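You operate a simulated robot arm through the tools that you are given. There is no shell and no other tool.

You run a simulated robot arm. Do the job below in one go: nothing can be reset, and whatever is moved stays where it is left.

JOB
Wipe the dust off the monitor screen.
Fine: first switch it off at the monitor button and tilt it back by its grip; use the purple cloth pad, put it back, stand the monitor upright; the strip switch stays on; harm nothing. Where these are worked on the way, their far stop is far enough and under half their travel is too little: monitor. What is to be rubbed or washed off counts as gone when no trace of it is left.

It is judged by the outcome, as a careful person would: the job done as asked, and still so three seconds after it is handed in. It fails if anything else is knocked over, pushed out of place, dropped, spilled or broken. Flat cloth is picked up by pressing the open fingertips on it (5 to 10 N) and closing them slowly along it; thin cloth reads only 2 to 8 mm in the jaws.

ROBOT AND FRAMES
A 5-joint arm with a two-finger parallel gripper, fixed in place. Base frame: the origin is at the foot of the arm, x ahead of it, y to its left, z up; the work surface is at about z = 0.74. Readings come in m, rad, newtons and seconds.
It reaches about 1.134 m from its shoulder. Its first joint turns from -2.601 to 2.601 rad. Payload 1.57 kg.
The tool frame sits at the grasp point between the pads (the TCP): z along the fingers, y along the line on which they close. The tips reach 0.03 m beyond it. Largest opening 0.11 m; finger width 0.024, thickness 0.012; the body of the gripper, 0.048 by 0.112 m, starts 0.078 m behind the TCP.
Orientation is told as [roll, pitch, yaw] about the base's x, y, z axes, in that order, counted from this pose: with the fingers straight down and closing along the base's y, the tool's x points along the base's -x, its y along +y and its z along -z.

CONTROLS
- The arm moves only by the tool drive_tool. Its arguments are lists of equal length, an entry for each row: "translation": the shift along the tool's x, y, z in m, a list of three; "delta_rot": the turn, a rotation vector about the tool's x, y, z in rad, a list of three; "fingers": the gripper command, from -1 (shut) to 1 (fully open), values between in proportion. In form: {"translation": [[tx, ty, tz], ...], "delta_rot": [[ax, ay, az], ...], "fingers": [fingers, ...]}. A call has 1 to 20 rows; each row is the pose to reach, as a shift and turn from the pose commanded when the call began, along the tool's axes at that moment. Each row takes 0.2 s and may step no farther than 0.05 m and 0.15 rad from the row before; otherwise, or with a gripper value out of range, the whole call is refused. Where a pose cannot be reached the arm comes as near as it can. A force on the tool above 90 N (or 10 N above the force at the start of the call, whichever is more), or a blocked arm, ends the call early, and 0.2 s more pass. Each finger travels about 0.072 m/s and halts on what it meets, pressing with about 34 N; the grip force reading is that of the motor and also rises with nothing between the fingers. The clock runs only during rows and for 0.2 s after the last one: add rows that repeat a pose to give the fingers time. It gives the time, the measured TCP pose, the force on the tool (base axes), the opening and the grip force at its end, in the units of the frame above (readings bear some noise), with the torque about the TCP (base axes, N m) and any sound that the robot's microphone picked up.
- Cameras (640 x 400 px; columns grow to the right, rows downward): "scene" is fixed at [0.0516, -0.6501, 1.3835]; the picture's right is [0.40, -0.92, 0.00], its down [-0.72, -0.31, -0.62] and it looks along [0.57, 0.25, -0.78] (base axes); focal length 215 px, centre (320, 200). "wrist" rides on the gripper at [0.07, 0.016, -0.141] in the tool frame; the picture's right is [-0.23, 0.97, 0.00], its down [-0.86, -0.20, -0.48] and it looks along [-0.47, -0.11, 0.88] (tool axes); focal length 222 px, centre (320, 200). There is no depth. A picture from a camera that has moved, and an enlarged one, comes with that camera's place and axes in the base frame and with its lens.
- snapshot(camera): a new picture of that camera. It takes no simulated time.
- move_column(by): slides the trunk up (or, below 0, down) by that many m; the arm rides with it, the base frame stays. It gives what a move gives, with no picture.
- inspect(camera, box): a new picture of the part [left, top, right, bottom] of that camera's present view, enlarged. It takes no simulated time.
- hand_in(): hands the job in; it is judged then, once.

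Nothing tells you positions but the pictures and the camera data. Unless the task says otherwise, let go and move clear before handing in.

The tools are called after "Call:" by a JSON object that holds its "op" and its "data". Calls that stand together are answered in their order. drive_tool: Moves the arm, as the interface text tells. Its arguments: {"type":"object","properties":{"translation":{"type":"array","items":{"type":"array","items":{"type":"number"}}},"delta_rot":{"type":"array","items":{"type":"array","items":{"type":"number"}}},"fingers":{"type":"array","items":{"type":"number"}}},"required":["translation","delta_rot","fingers"]} The other tools are called the same way: move_column (by) slides the trunk up or down; snapshot (camera) takes a picture; inspect (camera, box) takes an enlarged picture of a part of a camera's view; hand_in () hands the job in.

At the start:

```text
time: 0.0
eef_pos: [0.5185, -0.3212, 1.1299]
orientation: [0.0, 0.0, 0.001]
force: [-0.1, 0.3, -0.3]
wrist_torque: [-0.02, -0.01, 0.01]
width: 0.1099
grip_force: 0.0
trunk travel left (down, up): [-0.863, 0.107]
```

scene: 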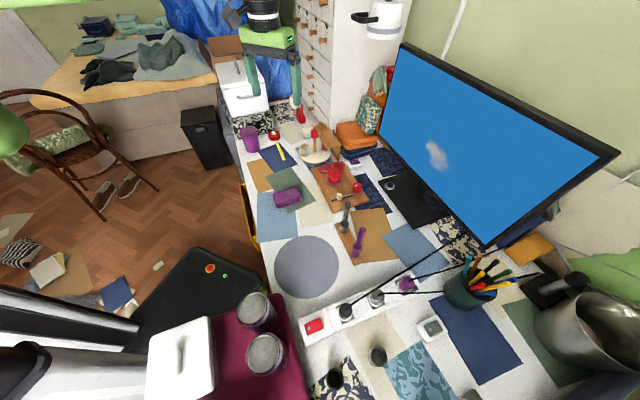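
wrist: 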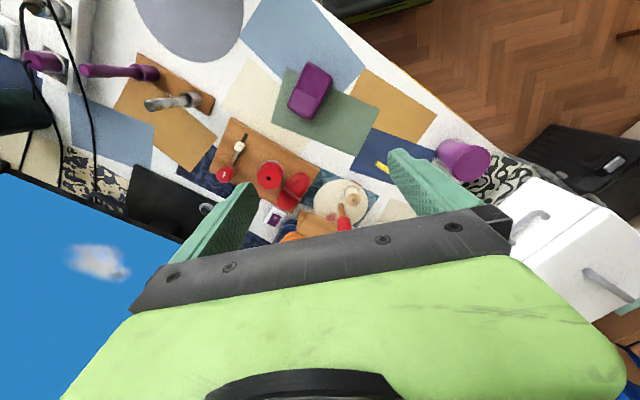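

I see a desk with a large blue monitor (a dust smudge on the screen), a purple pad, a power strip with a red switch, and several small things. I'll take enlarged pictures first to identify the monitor button, grip, pad and strip.

Call:
{"op": "inspect", "data": {"camera": "scene", "box": [360, 30, 640, 260]}}

Call:
{"op": "inspect", "data": {"camera": "scene", "box": [230, 100, 410, 220]}}

Call:
{"op": "inspect", "data": {"camera": "scene", "box": [280, 200, 560, 400]}}

Call:
{"op": "inspect", "data": {"camera": "wrist", "box": [0, 0, 320, 250]}}

Call:
{"op": "inspect", "data": {"camera": "scene", "box": [320, 30, 450, 220]}}

```text
1.74 times, centred on (500, 145) of scene
camera zoom: at [0.0516, -0.6501, 1.3835], right [0.4, -0.92, 0.0], down [-0.72, -0.31, -0.62], along [0.57, 0.25, -0.78], focal length 374 px, centre (7, 296)
```

zoom: 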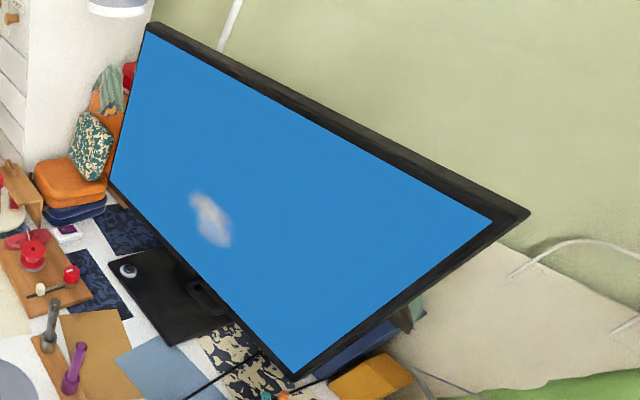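

```text
3.33 times, centred on (320, 160) of scene
camera zoom: at [0.0516, -0.6501, 1.3835], right [0.4, -0.92, 0.0], down [-0.72, -0.31, -0.62], along [0.57, 0.25, -0.78], focal length 717 px, centre (320, 333)
```

zoom: 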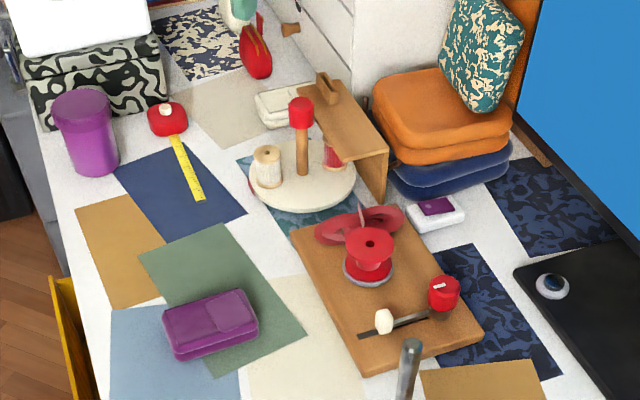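

```text
2.00 times, centred on (420, 300) of scene
camera zoom: at [0.0516, -0.6501, 1.3835], right [0.4, -0.92, 0.0], down [-0.72, -0.31, -0.62], along [0.57, 0.25, -0.78], focal length 430 px, centre (120, 0)
```

zoom: 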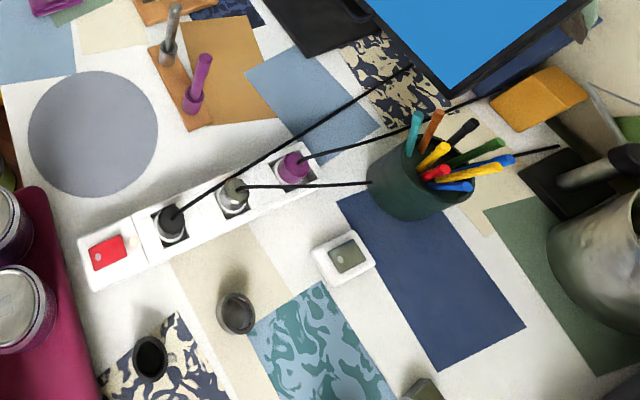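

```text
1.60 times, centred on (160, 125) of wrist
camera zoom: at [0.4486, -0.3055, 1.2709], right [0.23, 0.97, 0.0], down [0.86, -0.2, 0.48], along [0.47, -0.11, -0.88], focal length 355 px, centre (576, 320)
```

zoom: 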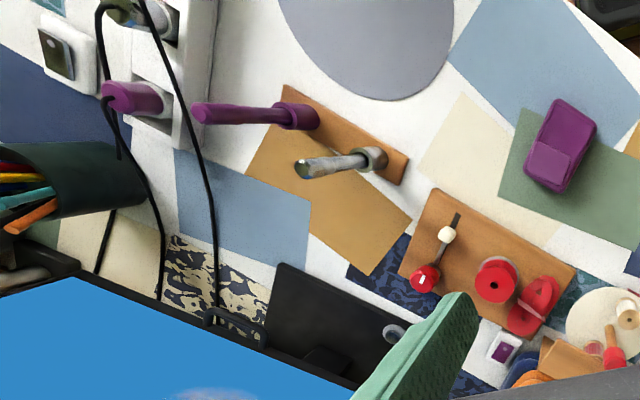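

```text
2.11 times, centred on (385, 125) of scene
camera zoom: at [0.0516, -0.6501, 1.3835], right [0.4, -0.92, 0.0], down [-0.72, -0.31, -0.62], along [0.57, 0.25, -0.78], focal length 453 px, centre (183, 358)
```

zoom: 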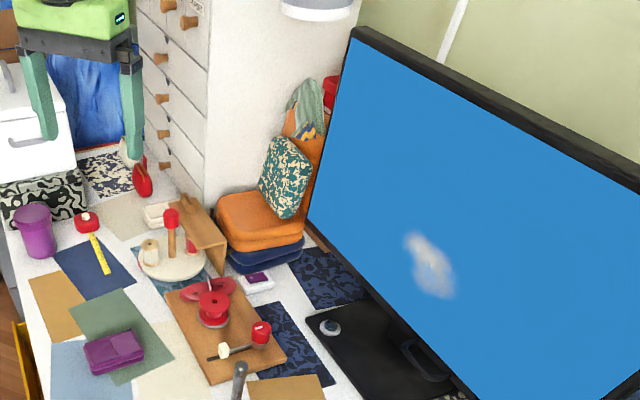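

The purple pad lies near (0.465, -0.335). The monitor faces the robot, with its bottom edge at about z = 0.83, a round button on its base near (0.677, -0.670, 0.763) and a loop grip near (0.585, -0.815, 0.84). I'll turn the arm toward the monitor to see it better.

Call:
{"op": "drive_tool", "data": {"translation": [[0.018, -0.022, 0], [0.036, -0.044, 0], [0.055, -0.066, 0], [0.073, -0.088, 0], [0.092, -0.11, 0], [0.11, -0.132, 0], [0.11, -0.132, 0]], "delta_rot": [[0, 0, 0.14], [0, 0, 0.28], [0, 0, 0.42], [0, 0, 0.56], [0, 0, 0.7], [0, 0, 0.82], [0, 0, 0.82]], "fingers": [0.5, 0, -0.5, -1, -1, -1, -1]}}

Call:
{"op": "snapshot", "data": {"camera": "wrist"}}

```text
time: 1.6
eef_pos: [0.4092, -0.4532, 1.1291]
orientation: [0.001, 0.0, -0.822]
force: [-0.8, -0.3, -0.6]
wrist_torque: [0.02, -0.01, -0.02]
width: 0.0
grip_force: 21.1
trunk travel left (down, up): [-0.863, 0.107]
```

```text
taken
camera wrist: at [0.3728, -0.3917, 1.2709], right [0.87, 0.5, 0.0], down [0.44, -0.76, 0.48], along [0.24, -0.42, -0.88], focal length 222 px, centre (320, 200)
```

wrist: 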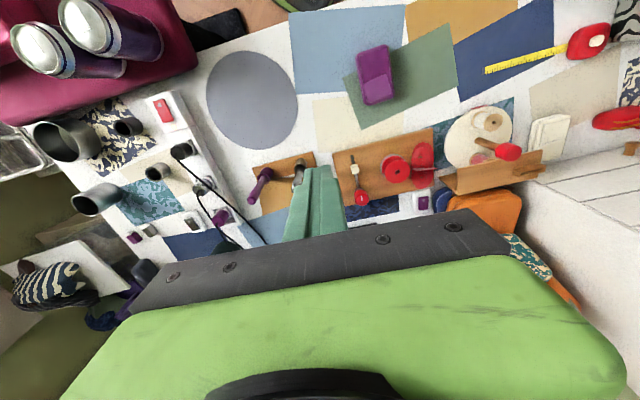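

The gripper body hides the monitor in this pose. I'll look closer with the scene camera, then spin the tool so that the wrist camera faces the monitor.

Call:
{"op": "inspect", "data": {"camera": "scene", "box": [400, 150, 500, 220]}}

Call:
{"op": "inspect", "data": {"camera": "scene", "box": [400, 120, 480, 180]}}

Call:
{"op": "snapshot", "data": {"camera": "scene"}}

Call:
{"op": "drive_tool", "data": {"translation": [[0, 0, 0], [0, 0, 0], [0, 0, 0], [0, 0, 0], [0, 0, 0], [0, 0, 0], [0, 0, 0], [0, 0, 0], [0, 0, 0], [0, 0, 0], [0, 0, 0], [0, 0, 0], [0, 0, 0], [0, 0, 0], [0, 0, 0]], "delta_rot": [[0, 0, 0.15], [0, 0, 0.3], [0, 0, 0.45], [0, 0, 0.6], [0, 0, 0.75], [0, 0, 0.9], [0, 0, 1.05], [0, 0, 1.2], [0, 0, 1.35], [0, 0, 1.5], [0, 0, 1.65], [0, 0, 1.8], [0, 0, 1.95], [0, 0, 2.1], [0, 0, 2.25]], "fingers": [-1, -1, -1, -1, -1, -1, -1, -1, -1, -1, -1, -1, -1, -1, -1]}}

Call:
{"op": "snapshot", "data": {"camera": "wrist"}}

```text
5.71 times, centred on (450, 185) of scene
camera zoom: at [0.0516, -0.6501, 1.3835], right [0.4, -0.92, 0.0], down [-0.72, -0.31, -0.62], along [0.57, 0.25, -0.78], focal length 1229 px, centre (-423, 286)
```

zoom: 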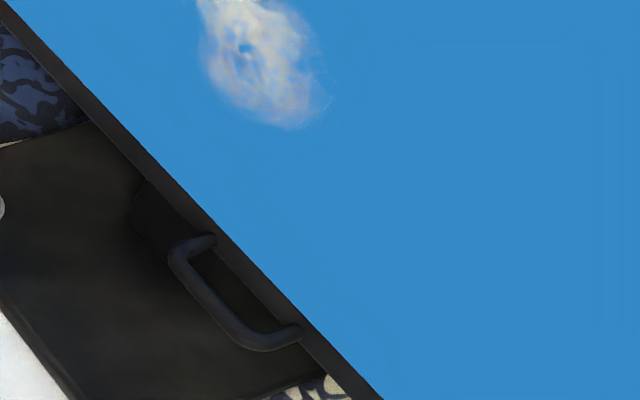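

```text
6.67 times, centred on (440, 150) of scene
camera zoom: at [0.0516, -0.6501, 1.3835], right [0.4, -0.92, 0.0], down [-0.72, -0.31, -0.62], along [0.57, 0.25, -0.78], focal length 1434 px, centre (-480, 533)
```

zoom: 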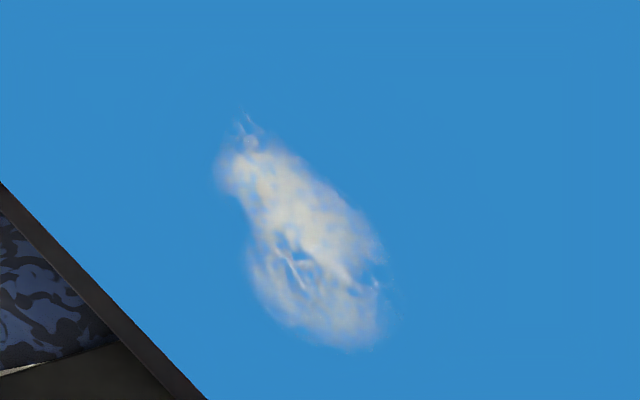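

```text
taken
```

scene: 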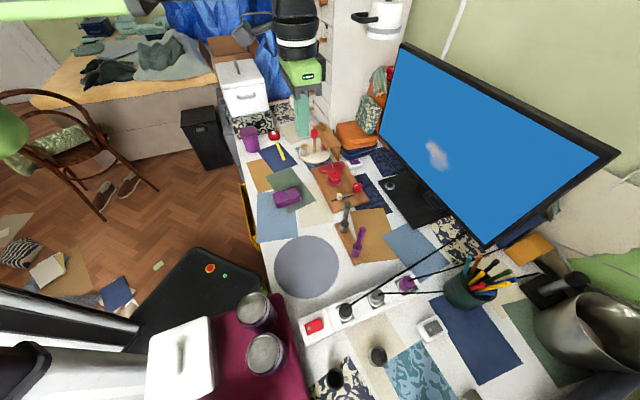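

```text
time: 4.8
eef_pos: [0.4081, -0.4522, 1.1296]
orientation: [0.0, 0.0, -3.075]
force: [-0.4, -0.1, 0.1]
wrist_torque: [0.01, 0.01, 0.01]
width: 0.0001
grip_force: 21.0
trunk travel left (down, up): [-0.863, 0.107]
```

```text
taken
camera wrist: at [0.479, -0.4652, 1.2709], right [-0.16, -0.99, 0.0], down [-0.87, 0.14, 0.48], along [-0.47, 0.08, -0.88], focal length 222 px, centre (320, 200)
```

wrist: 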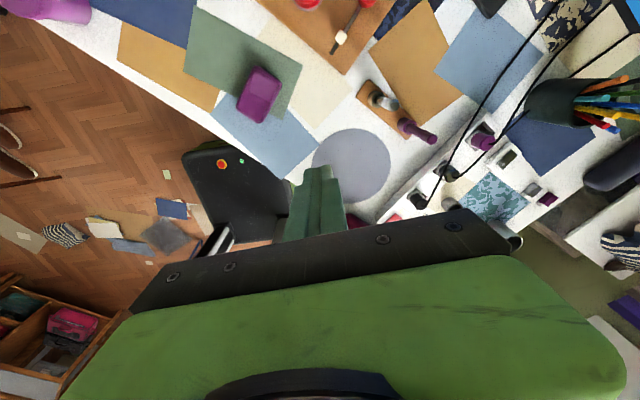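

The dust sits at about z 0.92–0.98 on the screen, and the U-shaped grip is on the bottom bezel. I'll finish the spin and tilt the tool up to look at the monitor with the wrist camera.

Call:
{"op": "drive_tool", "data": {"translation": [[0, 0, 0], [0, 0, 0], [0, 0, 0], [0, 0, 0], [0, 0, 0], [0, 0, 0]], "delta_rot": [[0, 0, 0.15], [0, 0, 0.3], [0, 0, 0.45], [0, 0, 0.6], [0, 0, 0.75], [0, 0, 0.89]], "fingers": [-1, -1, -1, -1, -1, -1]}}

Call:
{"op": "drive_tool", "data": {"translation": [[0, 0, 0], [0, 0, 0], [0, 0, 0], [0, 0, 0], [0, 0, 0], [0, 0, 0], [0, 0, 0]], "delta_rot": [[0, 0.15, 0], [0, 0.3, 0], [0, 0.45, 0], [0, 0.6, 0], [0, 0.75, 0], [0, 0.9, 0], [0, 1.05, 0]], "fingers": [-1, -1, -1, -1, -1, -1, -1]}}

Call:
{"op": "snapshot", "data": {"camera": "wrist"}}

Call:
{"op": "snapshot", "data": {"camera": "scene"}}

```text
time: 6.2
eef_pos: [0.3923, -0.4644, 1.1292]
orientation: [-0.007, 0.003, 2.336]
force: [-0.9, -0.8, -0.6]
wrist_torque: [0.02, -0.03, -0.01]
width: 0.0001
grip_force: 21.1
out of reach, approached as far as the arm can: row 6
trunk travel left (down, up): [-0.863, 0.107]
```

```text
time: 7.8
eef_pos: [0.476, -0.5905, 1.2475]
orientation: [-0.001, 1.044, 2.321]
force: [0.7, -0.1, -0.3]
wrist_torque: [0.01, 0.01, 0.0]
width: 0.0
grip_force: 21.2
out of reach, approached as far as the arm can: row 2, 3, 4, 5, 6, 7
trunk travel left (down, up): [-0.863, 0.107]
```

```text
taken
camera wrist: at [0.4035, -0.5383, 1.3794], right [-0.79, -0.58, -0.2], down [-0.43, 0.75, -0.5], along [0.44, -0.31, -0.84], focal length 222 px, centre (320, 200)
```

wrist: 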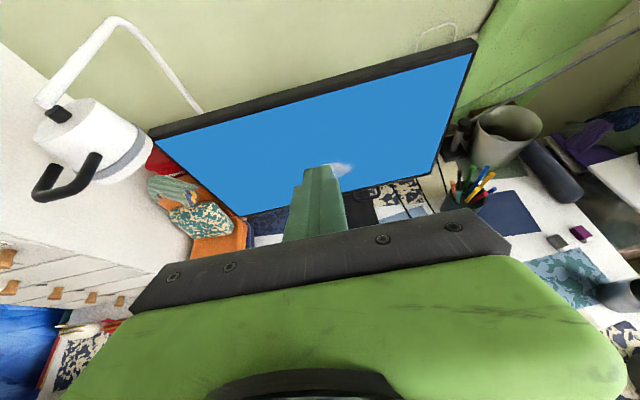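

```text
taken
```

scene: 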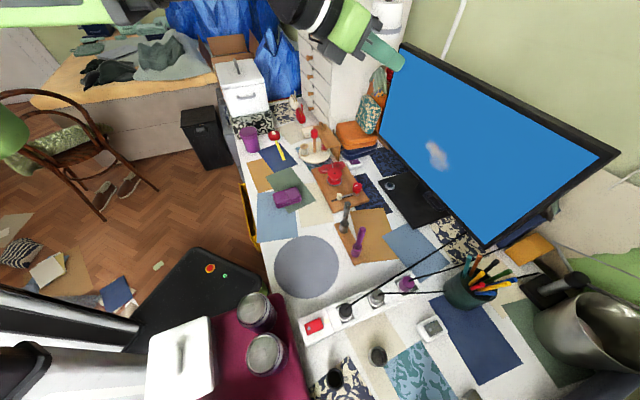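

The tool is now tilted about 60° at r ≈ 0.76, z = 1.25. I'll lower the trunk to look at the grip, hinge and button from nearer their height.

Call:
{"op": "move_column", "data": {"by": -0.2}}

Call:
{"op": "snapshot", "data": {"camera": "wrist"}}

Call:
{"op": "snapshot", "data": {"camera": "scene"}}

```text
time: 10.0
eef_pos: [0.4747, -0.5909, 1.049]
orientation: [0.0, 1.044, 2.324]
force: [0.3, -0.8, -0.3]
wrist_torque: [-0.04, 0.01, 0.02]
width: 0.0003
grip_force: 21.3
trunk travel left (down, up): [-0.663, 0.307]
```

```text
taken
camera wrist: at [0.4038, -0.5383, 1.1791], right [-0.79, -0.58, -0.2], down [-0.43, 0.75, -0.5], along [0.44, -0.31, -0.84], focal length 222 px, centre (320, 200)
```

wrist: 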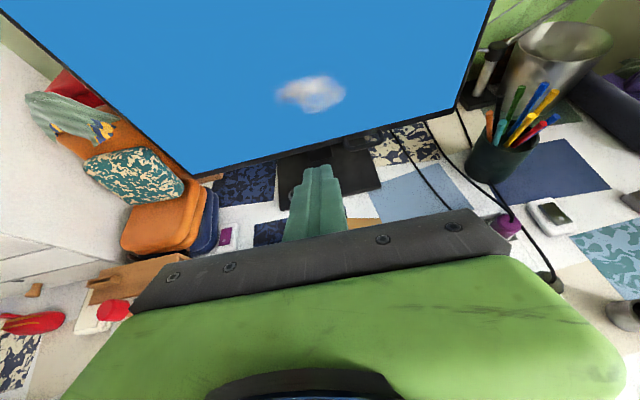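

```text
taken
```

scene: 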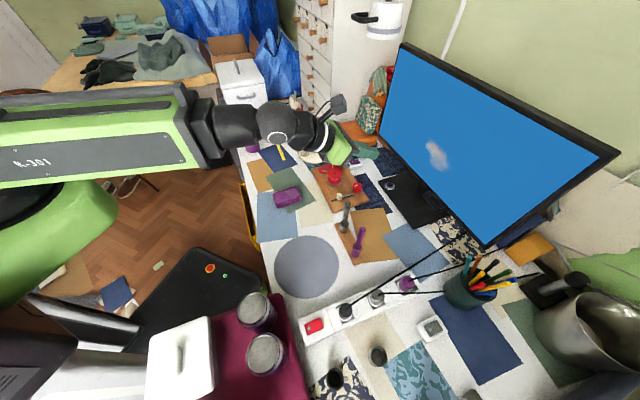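

Call:
{"op": "inspect", "data": {"camera": "wrist", "box": [260, 100, 420, 210]}}

Call:
{"op": "inspect", "data": {"camera": "wrist", "box": [400, 60, 560, 220]}}

Call:
{"op": "move_column", "data": {"by": -0.12}}

Call:
{"op": "snapshot", "data": {"camera": "wrist"}}

```text
3.64 times, centred on (340, 155) of wrist
camera zoom: at [0.4038, -0.5383, 1.1791], right [-0.79, -0.58, -0.2], down [-0.43, 0.75, -0.5], along [0.44, -0.31, -0.84], focal length 808 px, centre (247, 364)
```

zoom: 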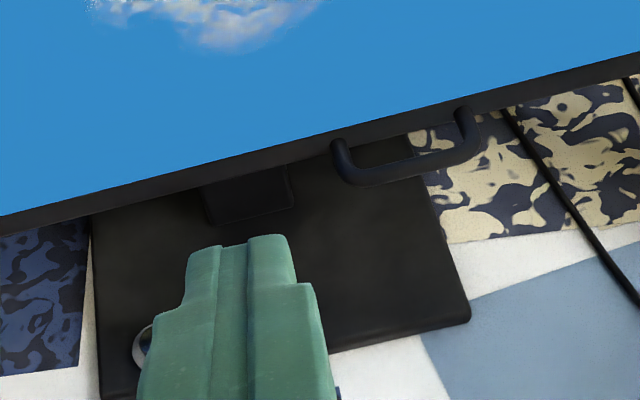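

```text
2.50 times, centred on (480, 140) of wrist
camera zoom: at [0.4038, -0.5383, 1.1791], right [-0.79, -0.58, -0.2], down [-0.43, 0.75, -0.5], along [0.44, -0.31, -0.84], focal length 555 px, centre (-80, 350)
```

zoom: 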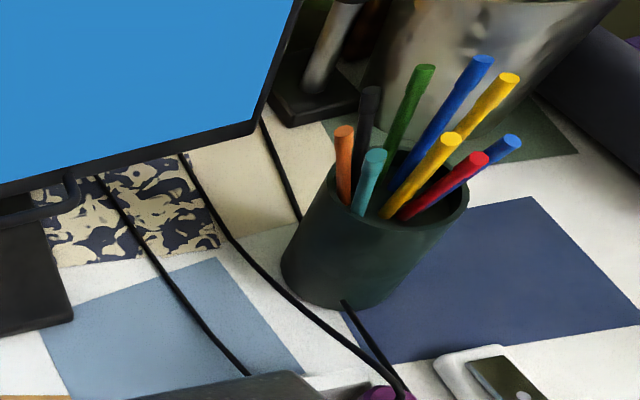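

```text
time: 11.5
eef_pos: [0.4748, -0.5899, 0.9281]
orientation: [0.0, 1.043, 2.323]
force: [-0.2, 0.3, 0.3]
wrist_torque: [0.02, 0.0, 0.02]
width: 0.0
grip_force: 21.4
trunk travel left (down, up): [-0.543, 0.427]
```

```text
taken
camera wrist: at [0.4038, -0.5383, 1.0591], right [-0.79, -0.58, -0.2], down [-0.43, 0.75, -0.5], along [0.44, -0.31, -0.84], focal length 222 px, centre (320, 200)
```

wrist: 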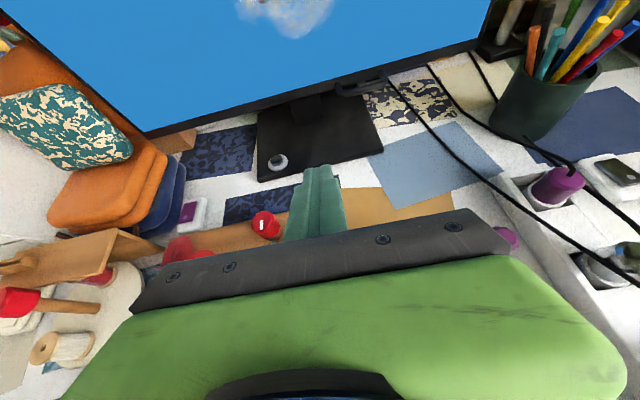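

Call:
{"op": "inspect", "data": {"camera": "wrist", "box": [240, 60, 400, 180]}}

Call:
{"op": "inspect", "data": {"camera": "scene", "box": [370, 160, 430, 205]}}

Call:
{"op": "snapshot", "data": {"camera": "scene"}}

```text
3.33 times, centred on (320, 120) of wrist
camera zoom: at [0.4038, -0.5383, 1.0591], right [-0.79, -0.58, -0.2], down [-0.43, 0.75, -0.5], along [0.44, -0.31, -0.84], focal length 740 px, centre (320, 467)
```

zoom: 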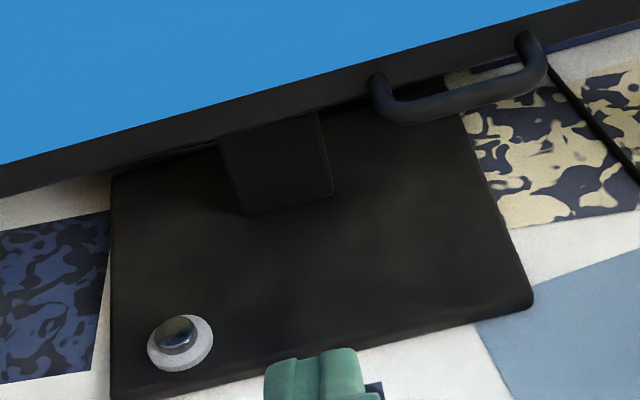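

```text
8.89 times, centred on (400, 182) of scene
camera zoom: at [0.0516, -0.6501, 1.3835], right [0.4, -0.92, 0.0], down [-0.72, -0.31, -0.62], along [0.57, 0.25, -0.78], focal length 1912 px, centre (-391, 356)
```

zoom: 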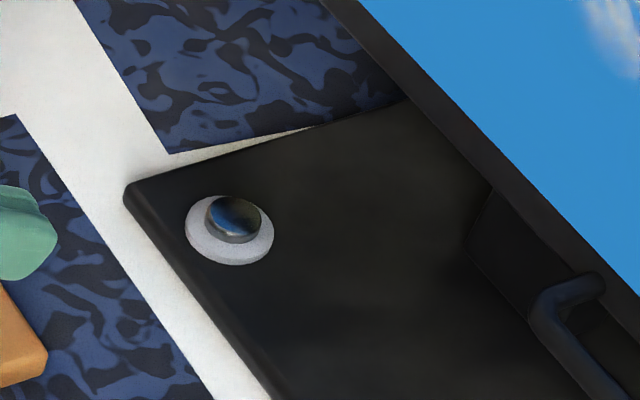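

```text
taken
```

scene: 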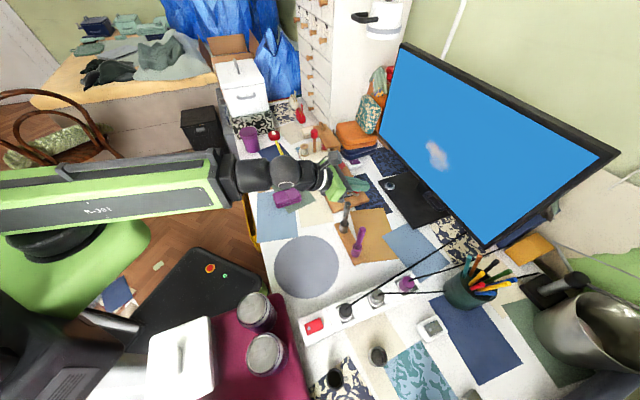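

The button is a dark dome on a light ring at about (0.677, -0.673, 0.767). I'll do a zero-shift test first, to see what "commanded pose" the moves start from after those unreachable rows.

Call:
{"op": "drive_tool", "data": {"translation": [[0, 0, 0], [0, 0, 0]], "delta_rot": [[0, -0.1, 0], [0, -0.2, 0]], "fingers": [-1, -1]}}

```text
time: 12.1
eef_pos: [0.4744, -0.5891, 0.8891]
orientation: [-0.001, 0.843, 2.322]
force: [-0.4, -0.7, -0.3]
wrist_torque: [0.01, 0.01, -0.01]
width: 0.0
grip_force: 21.1
out of reach, approached as far as the arm can: row 1, 2
trunk travel left (down, up): [-0.543, 0.427]
```

Call:
{"op": "drive_tool", "data": {"translation": [[0.0266, 0, 0.0299], [0.0532, 0, 0.0598], [0.0665, 0, 0.0747]], "delta_rot": [[0, 0, 0], [0, 0, 0], [0, 0, 0]], "fingers": [-1, -1, -1]}}

```text
time: 12.9
eef_pos: [0.5447, -0.6634, 0.8889]
orientation: [0.001, 0.841, 2.323]
force: [-0.8, 0.0, -0.2]
wrist_torque: [0.0, 0.0, 0.0]
width: 0.0002
grip_force: 21.3
trunk travel left (down, up): [-0.543, 0.427]
```

Moves start from the nearest reached pose, which is what I wanted. Next I move above the monitor button with a 0.5 rad tilt, hovering at about z = 0.86.

Call:
{"op": "drive_tool", "data": {"translation": [[0.0098, -0.0224, 0.0219], [0.0196, -0.0448, 0.0438], [0.0295, -0.0671, 0.0656], [0.0393, -0.0895, 0.0875], [0.0393, -0.0895, 0.0875]], "delta_rot": [[0.0153, -0.085, -0.0193], [0.0306, -0.17, -0.0385], [0.046, -0.256, -0.0578], [0.0613, -0.341, -0.077], [0.0613, -0.341, -0.077]], "fingers": [-1, -1, -1, -1, -1]}}

Call:
{"op": "snapshot", "data": {"camera": "wrist"}}

Call:
{"op": "inspect", "data": {"camera": "scene", "box": [330, 100, 490, 220]}}

```text
time: 14.1
eef_pos: [0.6715, -0.6678, 0.8391]
orientation: [-0.001, 0.501, 2.423]
force: [1.2, 0.2, -0.1]
wrist_torque: [0.0, -0.01, 0.0]
width: 0.0001
grip_force: 21.9
out of reach, approached as far as the arm can: row 1, 2, 3, 4, 5
trunk travel left (down, up): [-0.543, 0.427]
```

```text
taken
camera wrist: at [0.6556, -0.6768, 0.9961], right [-0.79, -0.6, -0.11], down [-0.61, 0.8, 0.01], along [0.08, 0.07, -0.99], focal length 222 px, centre (320, 200)
```

wrist: 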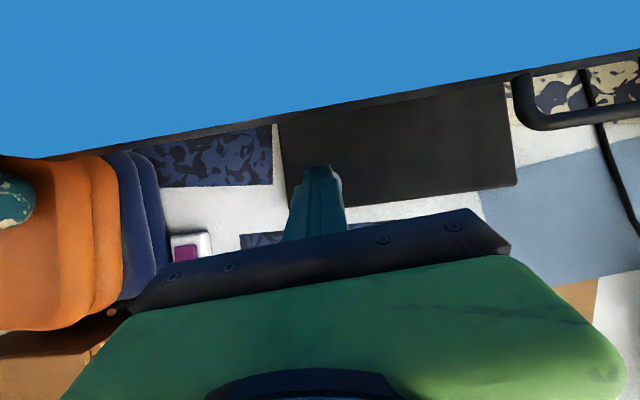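

```text
3.33 times, centred on (410, 160) of scene
camera zoom: at [0.0516, -0.6501, 1.3835], right [0.4, -0.92, 0.0], down [-0.72, -0.31, -0.62], along [0.57, 0.25, -0.78], focal length 717 px, centre (20, 333)
```

zoom: 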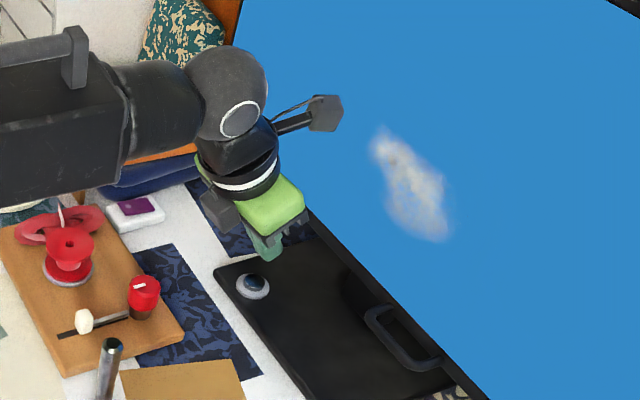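

The tip is right above the button, about 4 cm up. I'll descend in small steps and watch the force.

Call:
{"op": "drive_tool", "data": {"translation": [[-0.0072, 0, 0.0132], [-0.0144, 0, 0.0263], [-0.0144, 0, 0.0263]], "delta_rot": [[0, 0, 0], [0, 0, 0], [0, 0, 0]], "fingers": [-1, -1, -1]}}

Call:
{"op": "inspect", "data": {"camera": "scene", "box": [360, 150, 440, 210]}}

```text
time: 14.9
eef_pos: [0.6725, -0.6686, 0.839]
orientation: [0.001, 0.503, 2.421]
force: [-0.4, 0.9, 0.3]
wrist_torque: [0.02, 0.0, 0.0]
width: 0.0002
grip_force: 21.3
out of reach, approached as far as the arm can: row 1, 2, 3
trunk travel left (down, up): [-0.543, 0.427]
```

```text
6.67 times, centred on (400, 180) of scene
camera zoom: at [0.0516, -0.6501, 1.3835], right [0.4, -0.92, 0.0], down [-0.72, -0.31, -0.62], along [0.57, 0.25, -0.78], focal length 1434 px, centre (-213, 333)
```

zoom: 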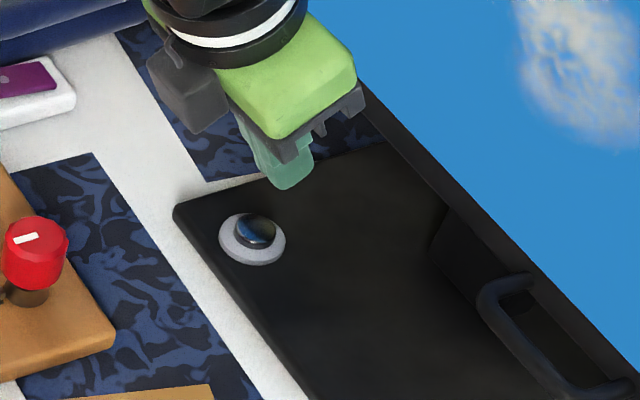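

The height is limited by the arm geometry here, so I'll use the trunk to lower it the rest of the way.

Call:
{"op": "move_column", "data": {"by": -0.028}}

Call:
{"op": "inspect", "data": {"camera": "scene", "box": [360, 150, 440, 210]}}

```text
time: 15.6
eef_pos: [0.6711, -0.6678, 0.8102]
orientation: [0.001, 0.501, 2.42]
force: [0.1, 0.3, 0.5]
wrist_torque: [0.01, 0.03, 0.04]
width: 0.0001
grip_force: 21.5
trunk travel left (down, up): [-0.515, 0.455]
```

```text
6.67 times, centred on (400, 180) of scene
camera zoom: at [0.0516, -0.6501, 1.3835], right [0.4, -0.92, 0.0], down [-0.72, -0.31, -0.62], along [0.57, 0.25, -0.78], focal length 1434 px, centre (-213, 333)
```

zoom: 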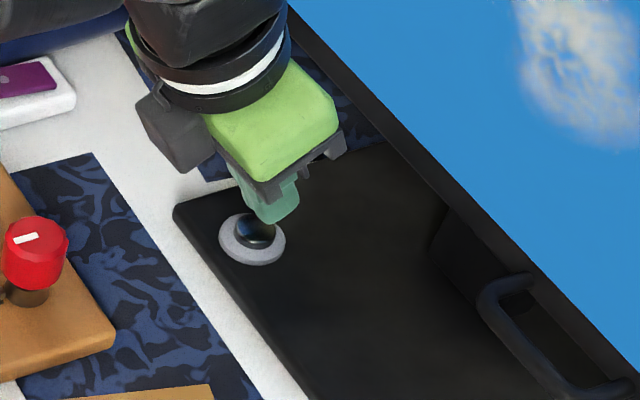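

Call:
{"op": "move_column", "data": {"by": -0.008}}

Call:
{"op": "move_column", "data": {"by": -0.004}}

Call:
{"op": "inspect", "data": {"camera": "scene", "box": [360, 150, 440, 210]}}

```text
time: 16.2
eef_pos: [0.6706, -0.6687, 0.8034]
orientation: [-0.002, 0.503, 2.419]
force: [-0.1, 0.5, 0.1]
wrist_torque: [0.0, 0.01, -0.03]
width: 0.0
grip_force: 21.5
trunk travel left (down, up): [-0.507, 0.463]
```

```text
time: 16.7
eef_pos: [0.6711, -0.6698, 0.7996]
orientation: [-0.001, 0.503, 2.422]
force: [0.6, 0.4, -0.1]
wrist_torque: [0.0, 0.0, 0.01]
width: 0.0
grip_force: 21.3
trunk travel left (down, up): [-0.503, 0.467]
```

```text
6.67 times, centred on (400, 180) of scene
camera zoom: at [0.0516, -0.6501, 1.3835], right [0.4, -0.92, 0.0], down [-0.72, -0.31, -0.62], along [0.57, 0.25, -0.78], focal length 1434 px, centre (-213, 333)
```

zoom: 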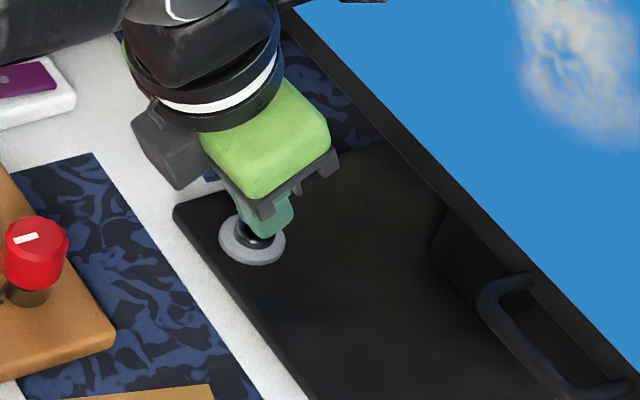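

Call:
{"op": "move_column", "data": {"by": -0.003}}

Call:
{"op": "move_column", "data": {"by": -0.003}}

Call:
{"op": "inspect", "data": {"camera": "scene", "box": [360, 150, 440, 210]}}

```text
time: 17.2
eef_pos: [0.6717, -0.6682, 0.7961]
orientation: [0.001, 0.502, 2.421]
force: [0.2, -0.8, 0.9]
wrist_torque: [0.0, -0.04, 0.02]
width: 0.0
grip_force: 20.8
trunk travel left (down, up): [-0.5, 0.47]
heard: click
```

```text
time: 17.7
eef_pos: [0.6712, -0.6678, 0.7929]
orientation: [0.001, 0.503, 2.421]
force: [1.5, -1.3, 5.1]
wrist_torque: [-0.04, -0.1, -0.02]
width: 0.0
grip_force: 20.4
trunk travel left (down, up): [-0.497, 0.473]
```

```text
6.67 times, centred on (400, 180) of scene
camera zoom: at [0.0516, -0.6501, 1.3835], right [0.4, -0.92, 0.0], down [-0.72, -0.31, -0.62], along [0.57, 0.25, -0.78], focal length 1434 px, centre (-213, 333)
```

zoom: 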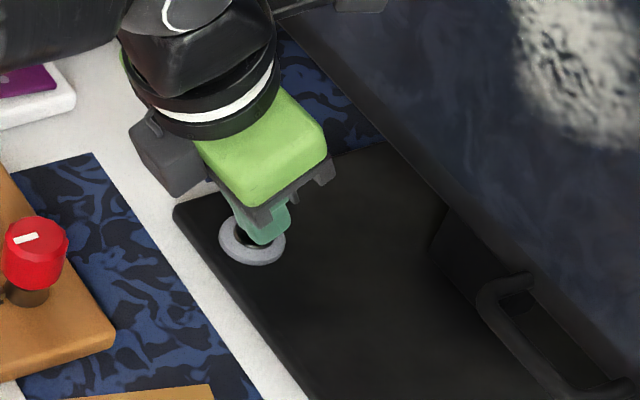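

A click was heard and the screen went dark. I'll lift off the button and look.

Call:
{"op": "move_column", "data": {"by": 0.09}}

Call:
{"op": "snapshot", "data": {"camera": "scene"}}

Call:
{"op": "snapshot", "data": {"camera": "wrist"}}

```text
time: 19.0
eef_pos: [0.6712, -0.6694, 0.8834]
orientation: [0.0, 0.503, 2.421]
force: [-1.2, 0.1, 0.1]
wrist_torque: [-0.02, 0.01, 0.01]
width: 0.0
grip_force: 22.0
trunk travel left (down, up): [-0.587, 0.383]
```

```text
taken
```

scene: 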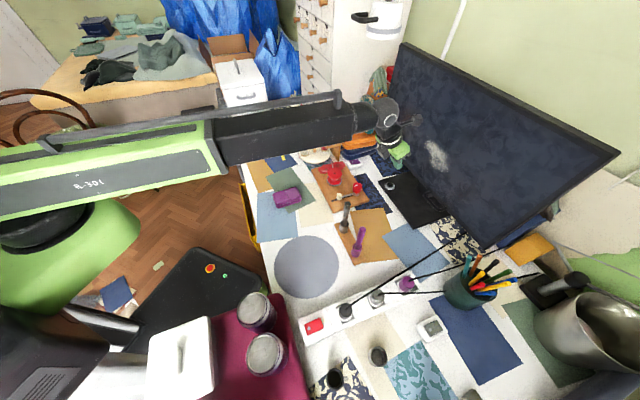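

```text
taken
camera wrist: at [0.6552, -0.677, 1.0403], right [-0.79, -0.6, -0.11], down [-0.61, 0.8, 0.01], along [0.08, 0.07, -0.99], focal length 222 px, centre (320, 200)
```

wrist: 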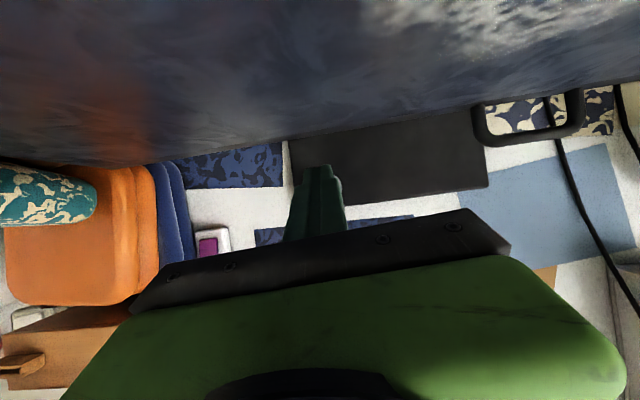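

The monitor is off. I'll examine the grip from both cameras to locate it precisely.

Call:
{"op": "inspect", "data": {"camera": "wrist", "box": [460, 70, 620, 170]}}

Call:
{"op": "inspect", "data": {"camera": "scene", "box": [410, 170, 490, 230]}}

```text
4.00 times, centred on (540, 120) of wrist
camera zoom: at [0.6552, -0.677, 1.0403], right [-0.79, -0.6, -0.11], down [-0.61, 0.8, 0.01], along [0.08, 0.07, -0.99], focal length 888 px, centre (-560, 520)
```

zoom: 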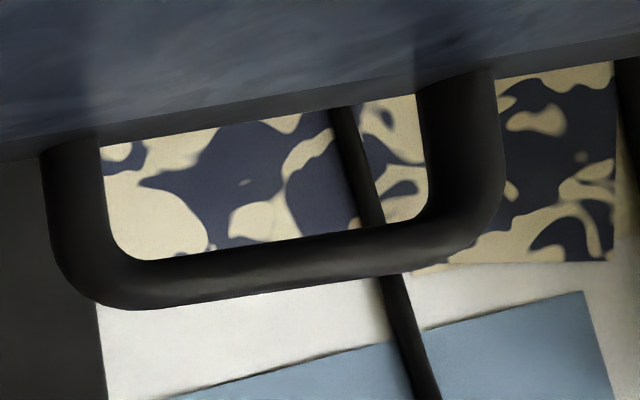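

```text
6.67 times, centred on (450, 200) of scene
camera zoom: at [0.0516, -0.6501, 1.3835], right [0.4, -0.92, 0.0], down [-0.72, -0.31, -0.62], along [0.57, 0.25, -0.78], focal length 1434 px, centre (-547, 200)
```

zoom: 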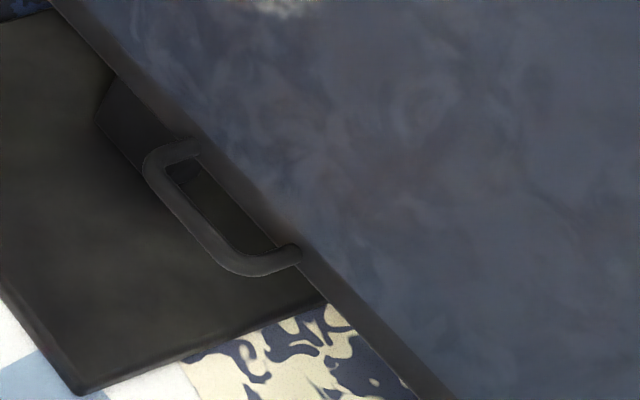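

The screen is off. Height is set only by the trunk and the tool tilt, so I'll model it that way. Two upright pegs near (0.43, -0.57) and (0.36, -0.635) reach about z = 0.9, so the wrist must stay above them. I'll retract, then turn toward the grip.

Call:
{"op": "drive_tool", "data": {"translation": [[-0.035, 0, -0.0193], [-0.07, 0, -0.0386], [-0.105, 0, -0.0579], [-0.1314, 0, -0.0723]], "delta_rot": [[0, 0, 0], [0, 0, 0], [0, 0, 0], [0, 0, 0]], "fingers": [-1, -1, -1, -1]}}

Call:
{"op": "move_column", "data": {"by": 0.03}}

```text
time: 20.0
eef_pos: [0.5587, -0.5689, 0.8834]
orientation: [0.0, 0.502, 2.421]
force: [0.3, -0.2, 0.0]
wrist_torque: [-0.01, 0.02, -0.01]
width: 0.0002
grip_force: 21.0
trunk travel left (down, up): [-0.587, 0.383]
```

```text
time: 20.7
eef_pos: [0.5578, -0.5691, 0.9144]
orientation: [0.001, 0.503, 2.422]
force: [-0.4, 0.3, -0.1]
wrist_torque: [0.01, -0.01, -0.03]
width: 0.0
grip_force: 21.2
trunk travel left (down, up): [-0.617, 0.353]
```

Call:
{"op": "drive_tool", "data": {"translation": [[0.0121, 0.0368, -0.0055], [0.0241, 0.0737, -0.0111], [0.0362, 0.1105, -0.0166], [0.0482, 0.1473, -0.0221], [0.0482, 0.1473, -0.0221]], "delta_rot": [[-0.0274, 0.0743, 0.036], [-0.0548, 0.1485, 0.072], [-0.0822, 0.2228, 0.108], [-0.1096, 0.297, 0.144], [-0.1096, 0.297, 0.144]], "fingers": [-1, -1, -1, -1, -1]}}

Call:
{"op": "snapshot", "data": {"camera": "wrist"}}

Call:
{"op": "snapshot", "data": {"camera": "scene"}}

```text
time: 21.9
eef_pos: [0.4843, -0.701, 0.9568]
orientation: [0.002, 0.799, 2.239]
force: [0.2, 0.0, 0.0]
wrist_torque: [0.03, 0.02, 0.01]
width: 0.0
grip_force: 21.1
trunk travel left (down, up): [-0.617, 0.353]
```

```text
taken
camera wrist: at [0.4398, -0.6708, 1.1042], right [-0.86, -0.48, -0.16], down [-0.43, 0.86, -0.28], along [0.28, -0.17, -0.95], focal length 222 px, centre (320, 200)
```

wrist: 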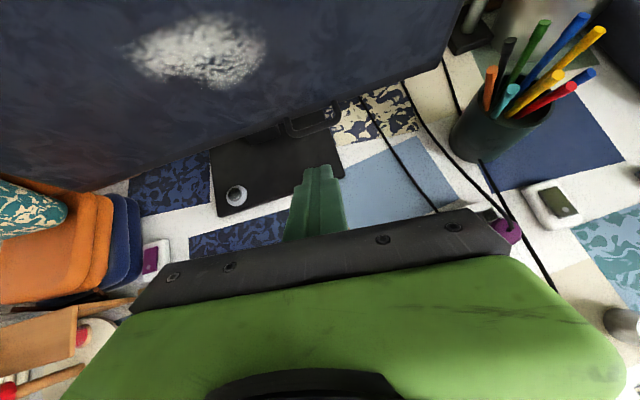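

```text
taken
```

scene: 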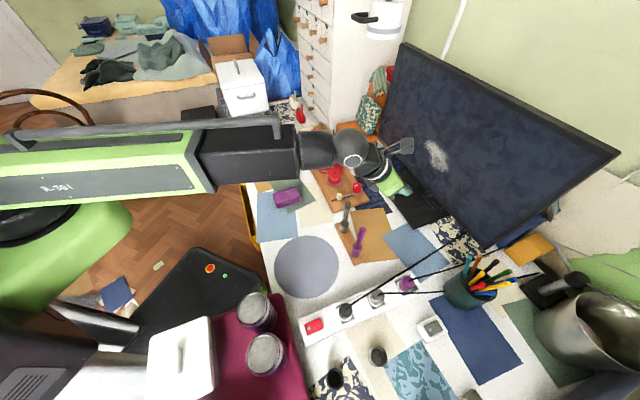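

Call:
{"op": "inspect", "data": {"camera": "wrist", "box": [240, 80, 400, 180]}}

```text
4.00 times, centred on (320, 130) of wrist
camera zoom: at [0.4398, -0.6708, 1.1042], right [-0.86, -0.48, -0.16], down [-0.43, 0.86, -0.28], along [0.28, -0.17, -0.95], focal length 888 px, centre (320, 480)
```

zoom: 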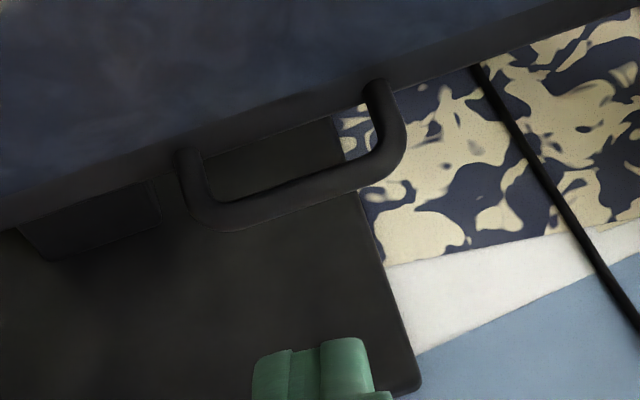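

Call:
{"op": "drive_tool", "data": {"translation": [[0, 0, 0], [0, 0, 0], [0, 0, 0], [0, 0, 0], [0, 0, 0], [0, 0, 0], [0, 0, 0], [0, 0, 0], [0, 0, 0], [0, 0, 0], [0, 0, 0]], "delta_rot": [[0, 0, -0.143], [0, 0, -0.286], [0, 0, -0.428], [0, 0, -0.571], [0, 0, -0.714], [0, 0, -0.857], [0, 0, -1.0], [0, 0, -1.142], [0, 0, -1.285], [0, 0, -1.428], [0, 0, -1.571]], "fingers": [-1, -1, -1, -1, -0.18, -0.18, -0.18, -0.18, -0.18, -0.18, -0.18]}}

Call:
{"op": "snapshot", "data": {"camera": "wrist"}}

Call:
{"op": "inspect", "data": {"camera": "scene", "box": [370, 130, 490, 220]}}

```text
time: 24.3
eef_pos: [0.484, -0.6998, 0.9552]
orientation: [0.8, -0.002, -2.471]
force: [0.5, -0.5, 0.3]
wrist_torque: [-0.01, -0.03, -0.02]
width: 0.045
grip_force: 0.0
trunk travel left (down, up): [-0.617, 0.353]
```

```text
taken
camera wrist: at [0.4837, -0.5873, 1.0657], right [0.25, -0.67, 0.7], down [-0.97, -0.16, 0.19], along [-0.02, -0.72, -0.69], focal length 222 px, centre (320, 200)
```

wrist: 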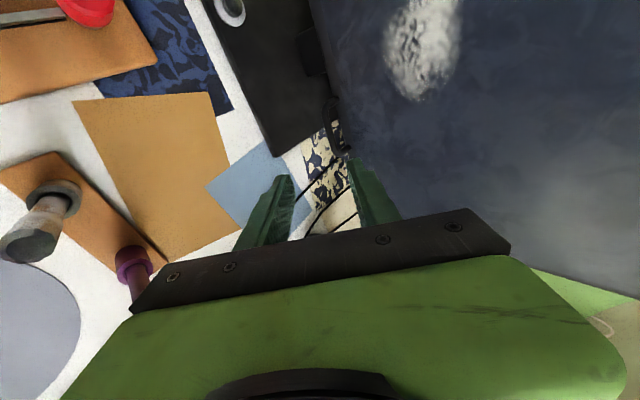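

```text
4.44 times, centred on (430, 175) of scene
camera zoom: at [0.0516, -0.6501, 1.3835], right [0.4, -0.92, 0.0], down [-0.72, -0.31, -0.62], along [0.57, 0.25, -0.78], focal length 956 px, centre (-169, 311)
```

zoom: 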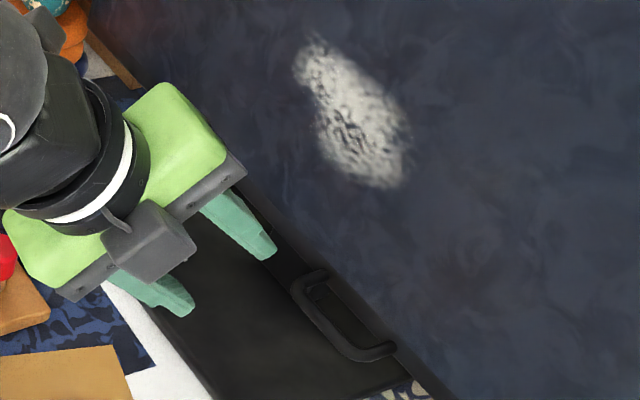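

The fingers now straddle in the tilt plane with a 45 mm opening. I'll approach the grip diagonally, alternating extension and trunk steps.

Call:
{"op": "drive_tool", "data": {"translation": [[0.0, 0.0167, 0.0172]], "delta_rot": [[0, 0, 0]], "fingers": [-0.18]}}

Call:
{"op": "move_column", "data": {"by": -0.05}}

Call:
{"op": "drive_tool", "data": {"translation": [[0.0, 0.0179, 0.0185], [0.0, 0.0279, 0.0287]], "delta_rot": [[0, 0, 0], [0, 0, 0]], "fingers": [-0.18, -0.18]}}

Call:
{"op": "inspect", "data": {"camera": "scene", "box": [390, 140, 490, 220]}}

Call:
{"op": "inspect", "data": {"camera": "wrist", "box": [220, 40, 460, 240]}}

```text
time: 24.7
eef_pos: [0.5005, -0.7191, 0.9562]
orientation: [0.8, -0.001, -2.468]
force: [0.0, -0.3, 0.2]
wrist_torque: [0.03, 0.02, 0.0]
width: 0.0451
grip_force: 0.0
trunk travel left (down, up): [-0.617, 0.353]
```

```text
time: 25.7
eef_pos: [0.5009, -0.7192, 0.9059]
orientation: [0.799, -0.002, -2.471]
force: [-0.6, -0.4, -0.1]
wrist_torque: [0.01, -0.01, 0.02]
width: 0.0451
grip_force: 0.1
trunk travel left (down, up): [-0.567, 0.403]
```

```text
time: 26.3
eef_pos: [0.5265, -0.7508, 0.9061]
orientation: [0.8, 0.0, -2.472]
force: [-0.3, 0.2, -0.6]
wrist_torque: [-0.05, 0.01, 0.01]
width: 0.0449
grip_force: 0.1
trunk travel left (down, up): [-0.567, 0.403]
```

```text
5.00 times, centred on (440, 180) of scene
camera zoom: at [0.0516, -0.6501, 1.3835], right [0.4, -0.92, 0.0], down [-0.72, -0.31, -0.62], along [0.57, 0.25, -0.78], focal length 1076 px, centre (-280, 300)
```

zoom: 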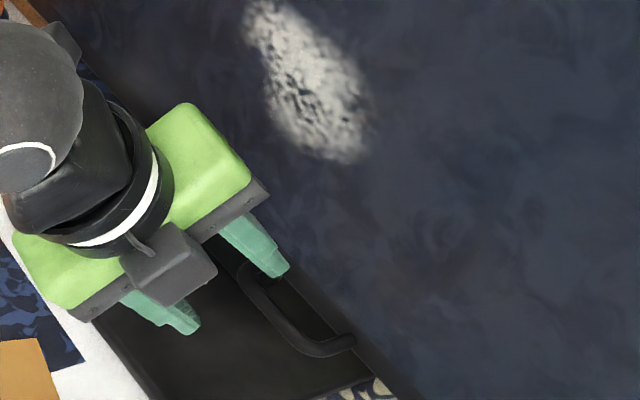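

```text
2.00 times, centred on (340, 140) of wrist
camera zoom: at [0.5248, -0.6373, 1.0157], right [0.24, -0.67, 0.7], down [-0.97, -0.15, 0.19], along [-0.02, -0.72, -0.69], focal length 444 px, centre (280, 320)
```

zoom: 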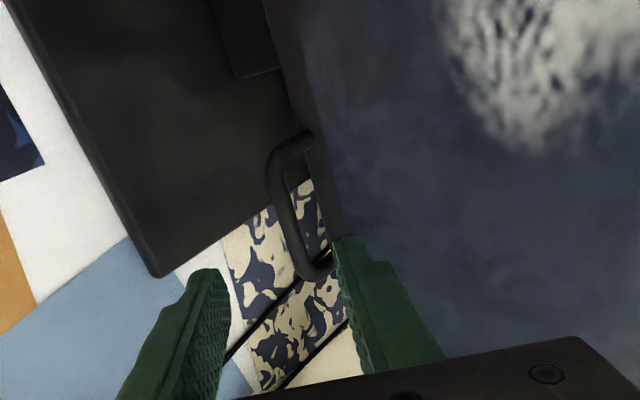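

Call:
{"op": "move_column", "data": {"by": -0.03}}

Call:
{"op": "drive_tool", "data": {"translation": [[0.0, 0.0244, 0.0251], [0.0, 0.0244, 0.0251]], "delta_rot": [[0, 0, 0], [0, 0, 0]], "fingers": [-0.18, -0.18]}}

Call:
{"op": "inspect", "data": {"camera": "scene", "box": [400, 150, 480, 210]}}

Call:
{"op": "inspect", "data": {"camera": "wrist", "box": [220, 40, 460, 240]}}

```text
time: 27.0
eef_pos: [0.5259, -0.7501, 0.8759]
orientation: [0.8, 0.0, -2.472]
force: [0.2, -0.3, -0.4]
wrist_torque: [0.02, -0.02, 0.02]
width: 0.0453
grip_force: 0.0
trunk travel left (down, up): [-0.537, 0.433]
```

```text
time: 27.6
eef_pos: [0.5476, -0.7791, 0.8753]
orientation: [0.798, 0.001, -2.47]
force: [0.8, -0.8, -0.5]
wrist_torque: [0.01, 0.01, -0.01]
width: 0.045
grip_force: 0.1
trunk travel left (down, up): [-0.537, 0.433]
```

```text
6.67 times, centred on (440, 180) of scene
camera zoom: at [0.0516, -0.6501, 1.3835], right [0.4, -0.92, 0.0], down [-0.72, -0.31, -0.62], along [0.57, 0.25, -0.78], focal length 1434 px, centre (-480, 333)
```

zoom: 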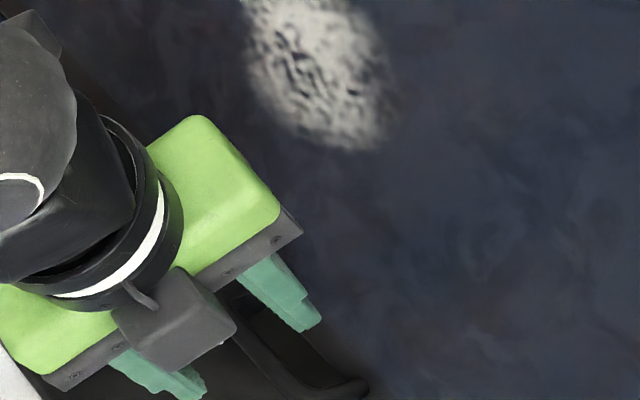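

```text
2.00 times, centred on (340, 140) of wrist
camera zoom: at [0.5461, -0.6651, 0.9856], right [0.24, -0.67, 0.7], down [-0.97, -0.15, 0.19], along [-0.02, -0.72, -0.69], focal length 444 px, centre (280, 320)
```

zoom: 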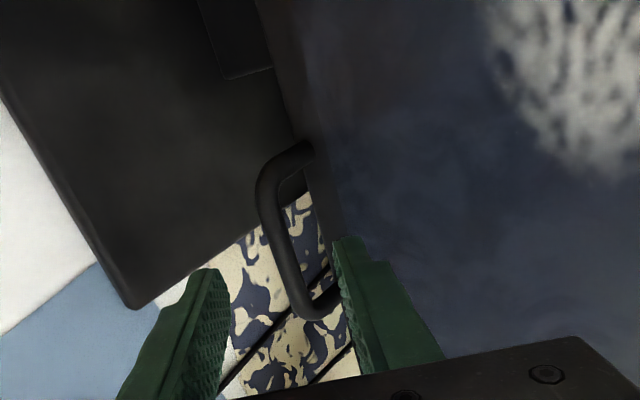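

Call:
{"op": "drive_tool", "data": {"translation": [[0.0, 0.007, 0.0072]], "delta_rot": [[0, 0, 0]], "fingers": [-0.18]}}

Call:
{"op": "move_column", "data": {"by": -0.01}}

Call:
{"op": "drive_tool", "data": {"translation": [[0.0, 0.007, 0.0072]], "delta_rot": [[0, 0, 0]], "fingers": [-0.18]}}

Call:
{"op": "move_column", "data": {"by": -0.008}}

Call:
{"op": "inspect", "data": {"camera": "wrist", "box": [220, 40, 460, 240]}}

Call:
{"op": "inspect", "data": {"camera": "scene", "box": [400, 150, 480, 210]}}

```text
time: 28.0
eef_pos: [0.553, -0.7844, 0.8759]
orientation: [0.798, 0.0, -2.473]
force: [-0.5, 0.3, -0.1]
wrist_torque: [-0.02, -0.01, 0.02]
width: 0.045
grip_force: 0.1
trunk travel left (down, up): [-0.537, 0.433]
```

```text
time: 28.6
eef_pos: [0.5546, -0.7861, 0.8662]
orientation: [0.799, 0.0, -2.471]
force: [-0.3, 0.0, 0.7]
wrist_torque: [0.01, 0.02, 0.02]
width: 0.0451
grip_force: 0.1
trunk travel left (down, up): [-0.527, 0.443]
```

```text
time: 29.0
eef_pos: [0.558, -0.7922, 0.8678]
orientation: [0.8, 0.0, -2.473]
force: [-8.0, 8.7, 6.3]
wrist_torque: [-0.17, -0.22, 0.16]
width: 0.041
grip_force: 0.1
trunk travel left (down, up): [-0.527, 0.443]
```

```text
time: 29.6
eef_pos: [0.5572, -0.7913, 0.8614]
orientation: [0.802, -0.001, -2.472]
force: [-13.5, 16.0, 20.3]
wrist_torque: [-0.63, -0.77, 0.2]
width: 0.0447
grip_force: 0.1
trunk travel left (down, up): [-0.519, 0.451]
```

```text
2.00 times, centred on (340, 140) of wrist
camera zoom: at [0.5562, -0.6781, 0.9711], right [0.24, -0.67, 0.7], down [-0.97, -0.15, 0.19], along [-0.02, -0.73, -0.69], focal length 444 px, centre (280, 320)
```

zoom: 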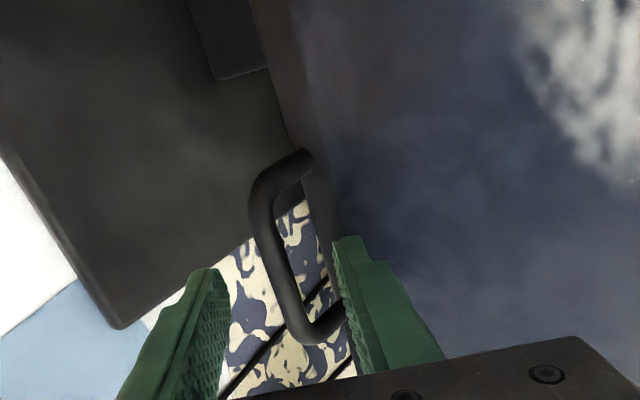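

```text
6.67 times, centred on (440, 180) of scene
camera zoom: at [0.0516, -0.6501, 1.3835], right [0.4, -0.92, 0.0], down [-0.72, -0.31, -0.62], along [0.57, 0.25, -0.78], focal length 1434 px, centre (-480, 333)
```

zoom: 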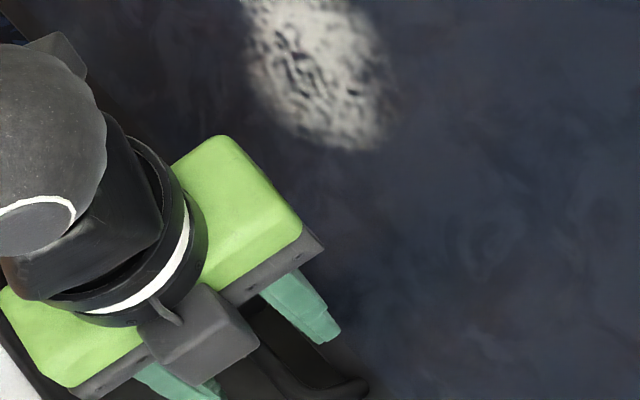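

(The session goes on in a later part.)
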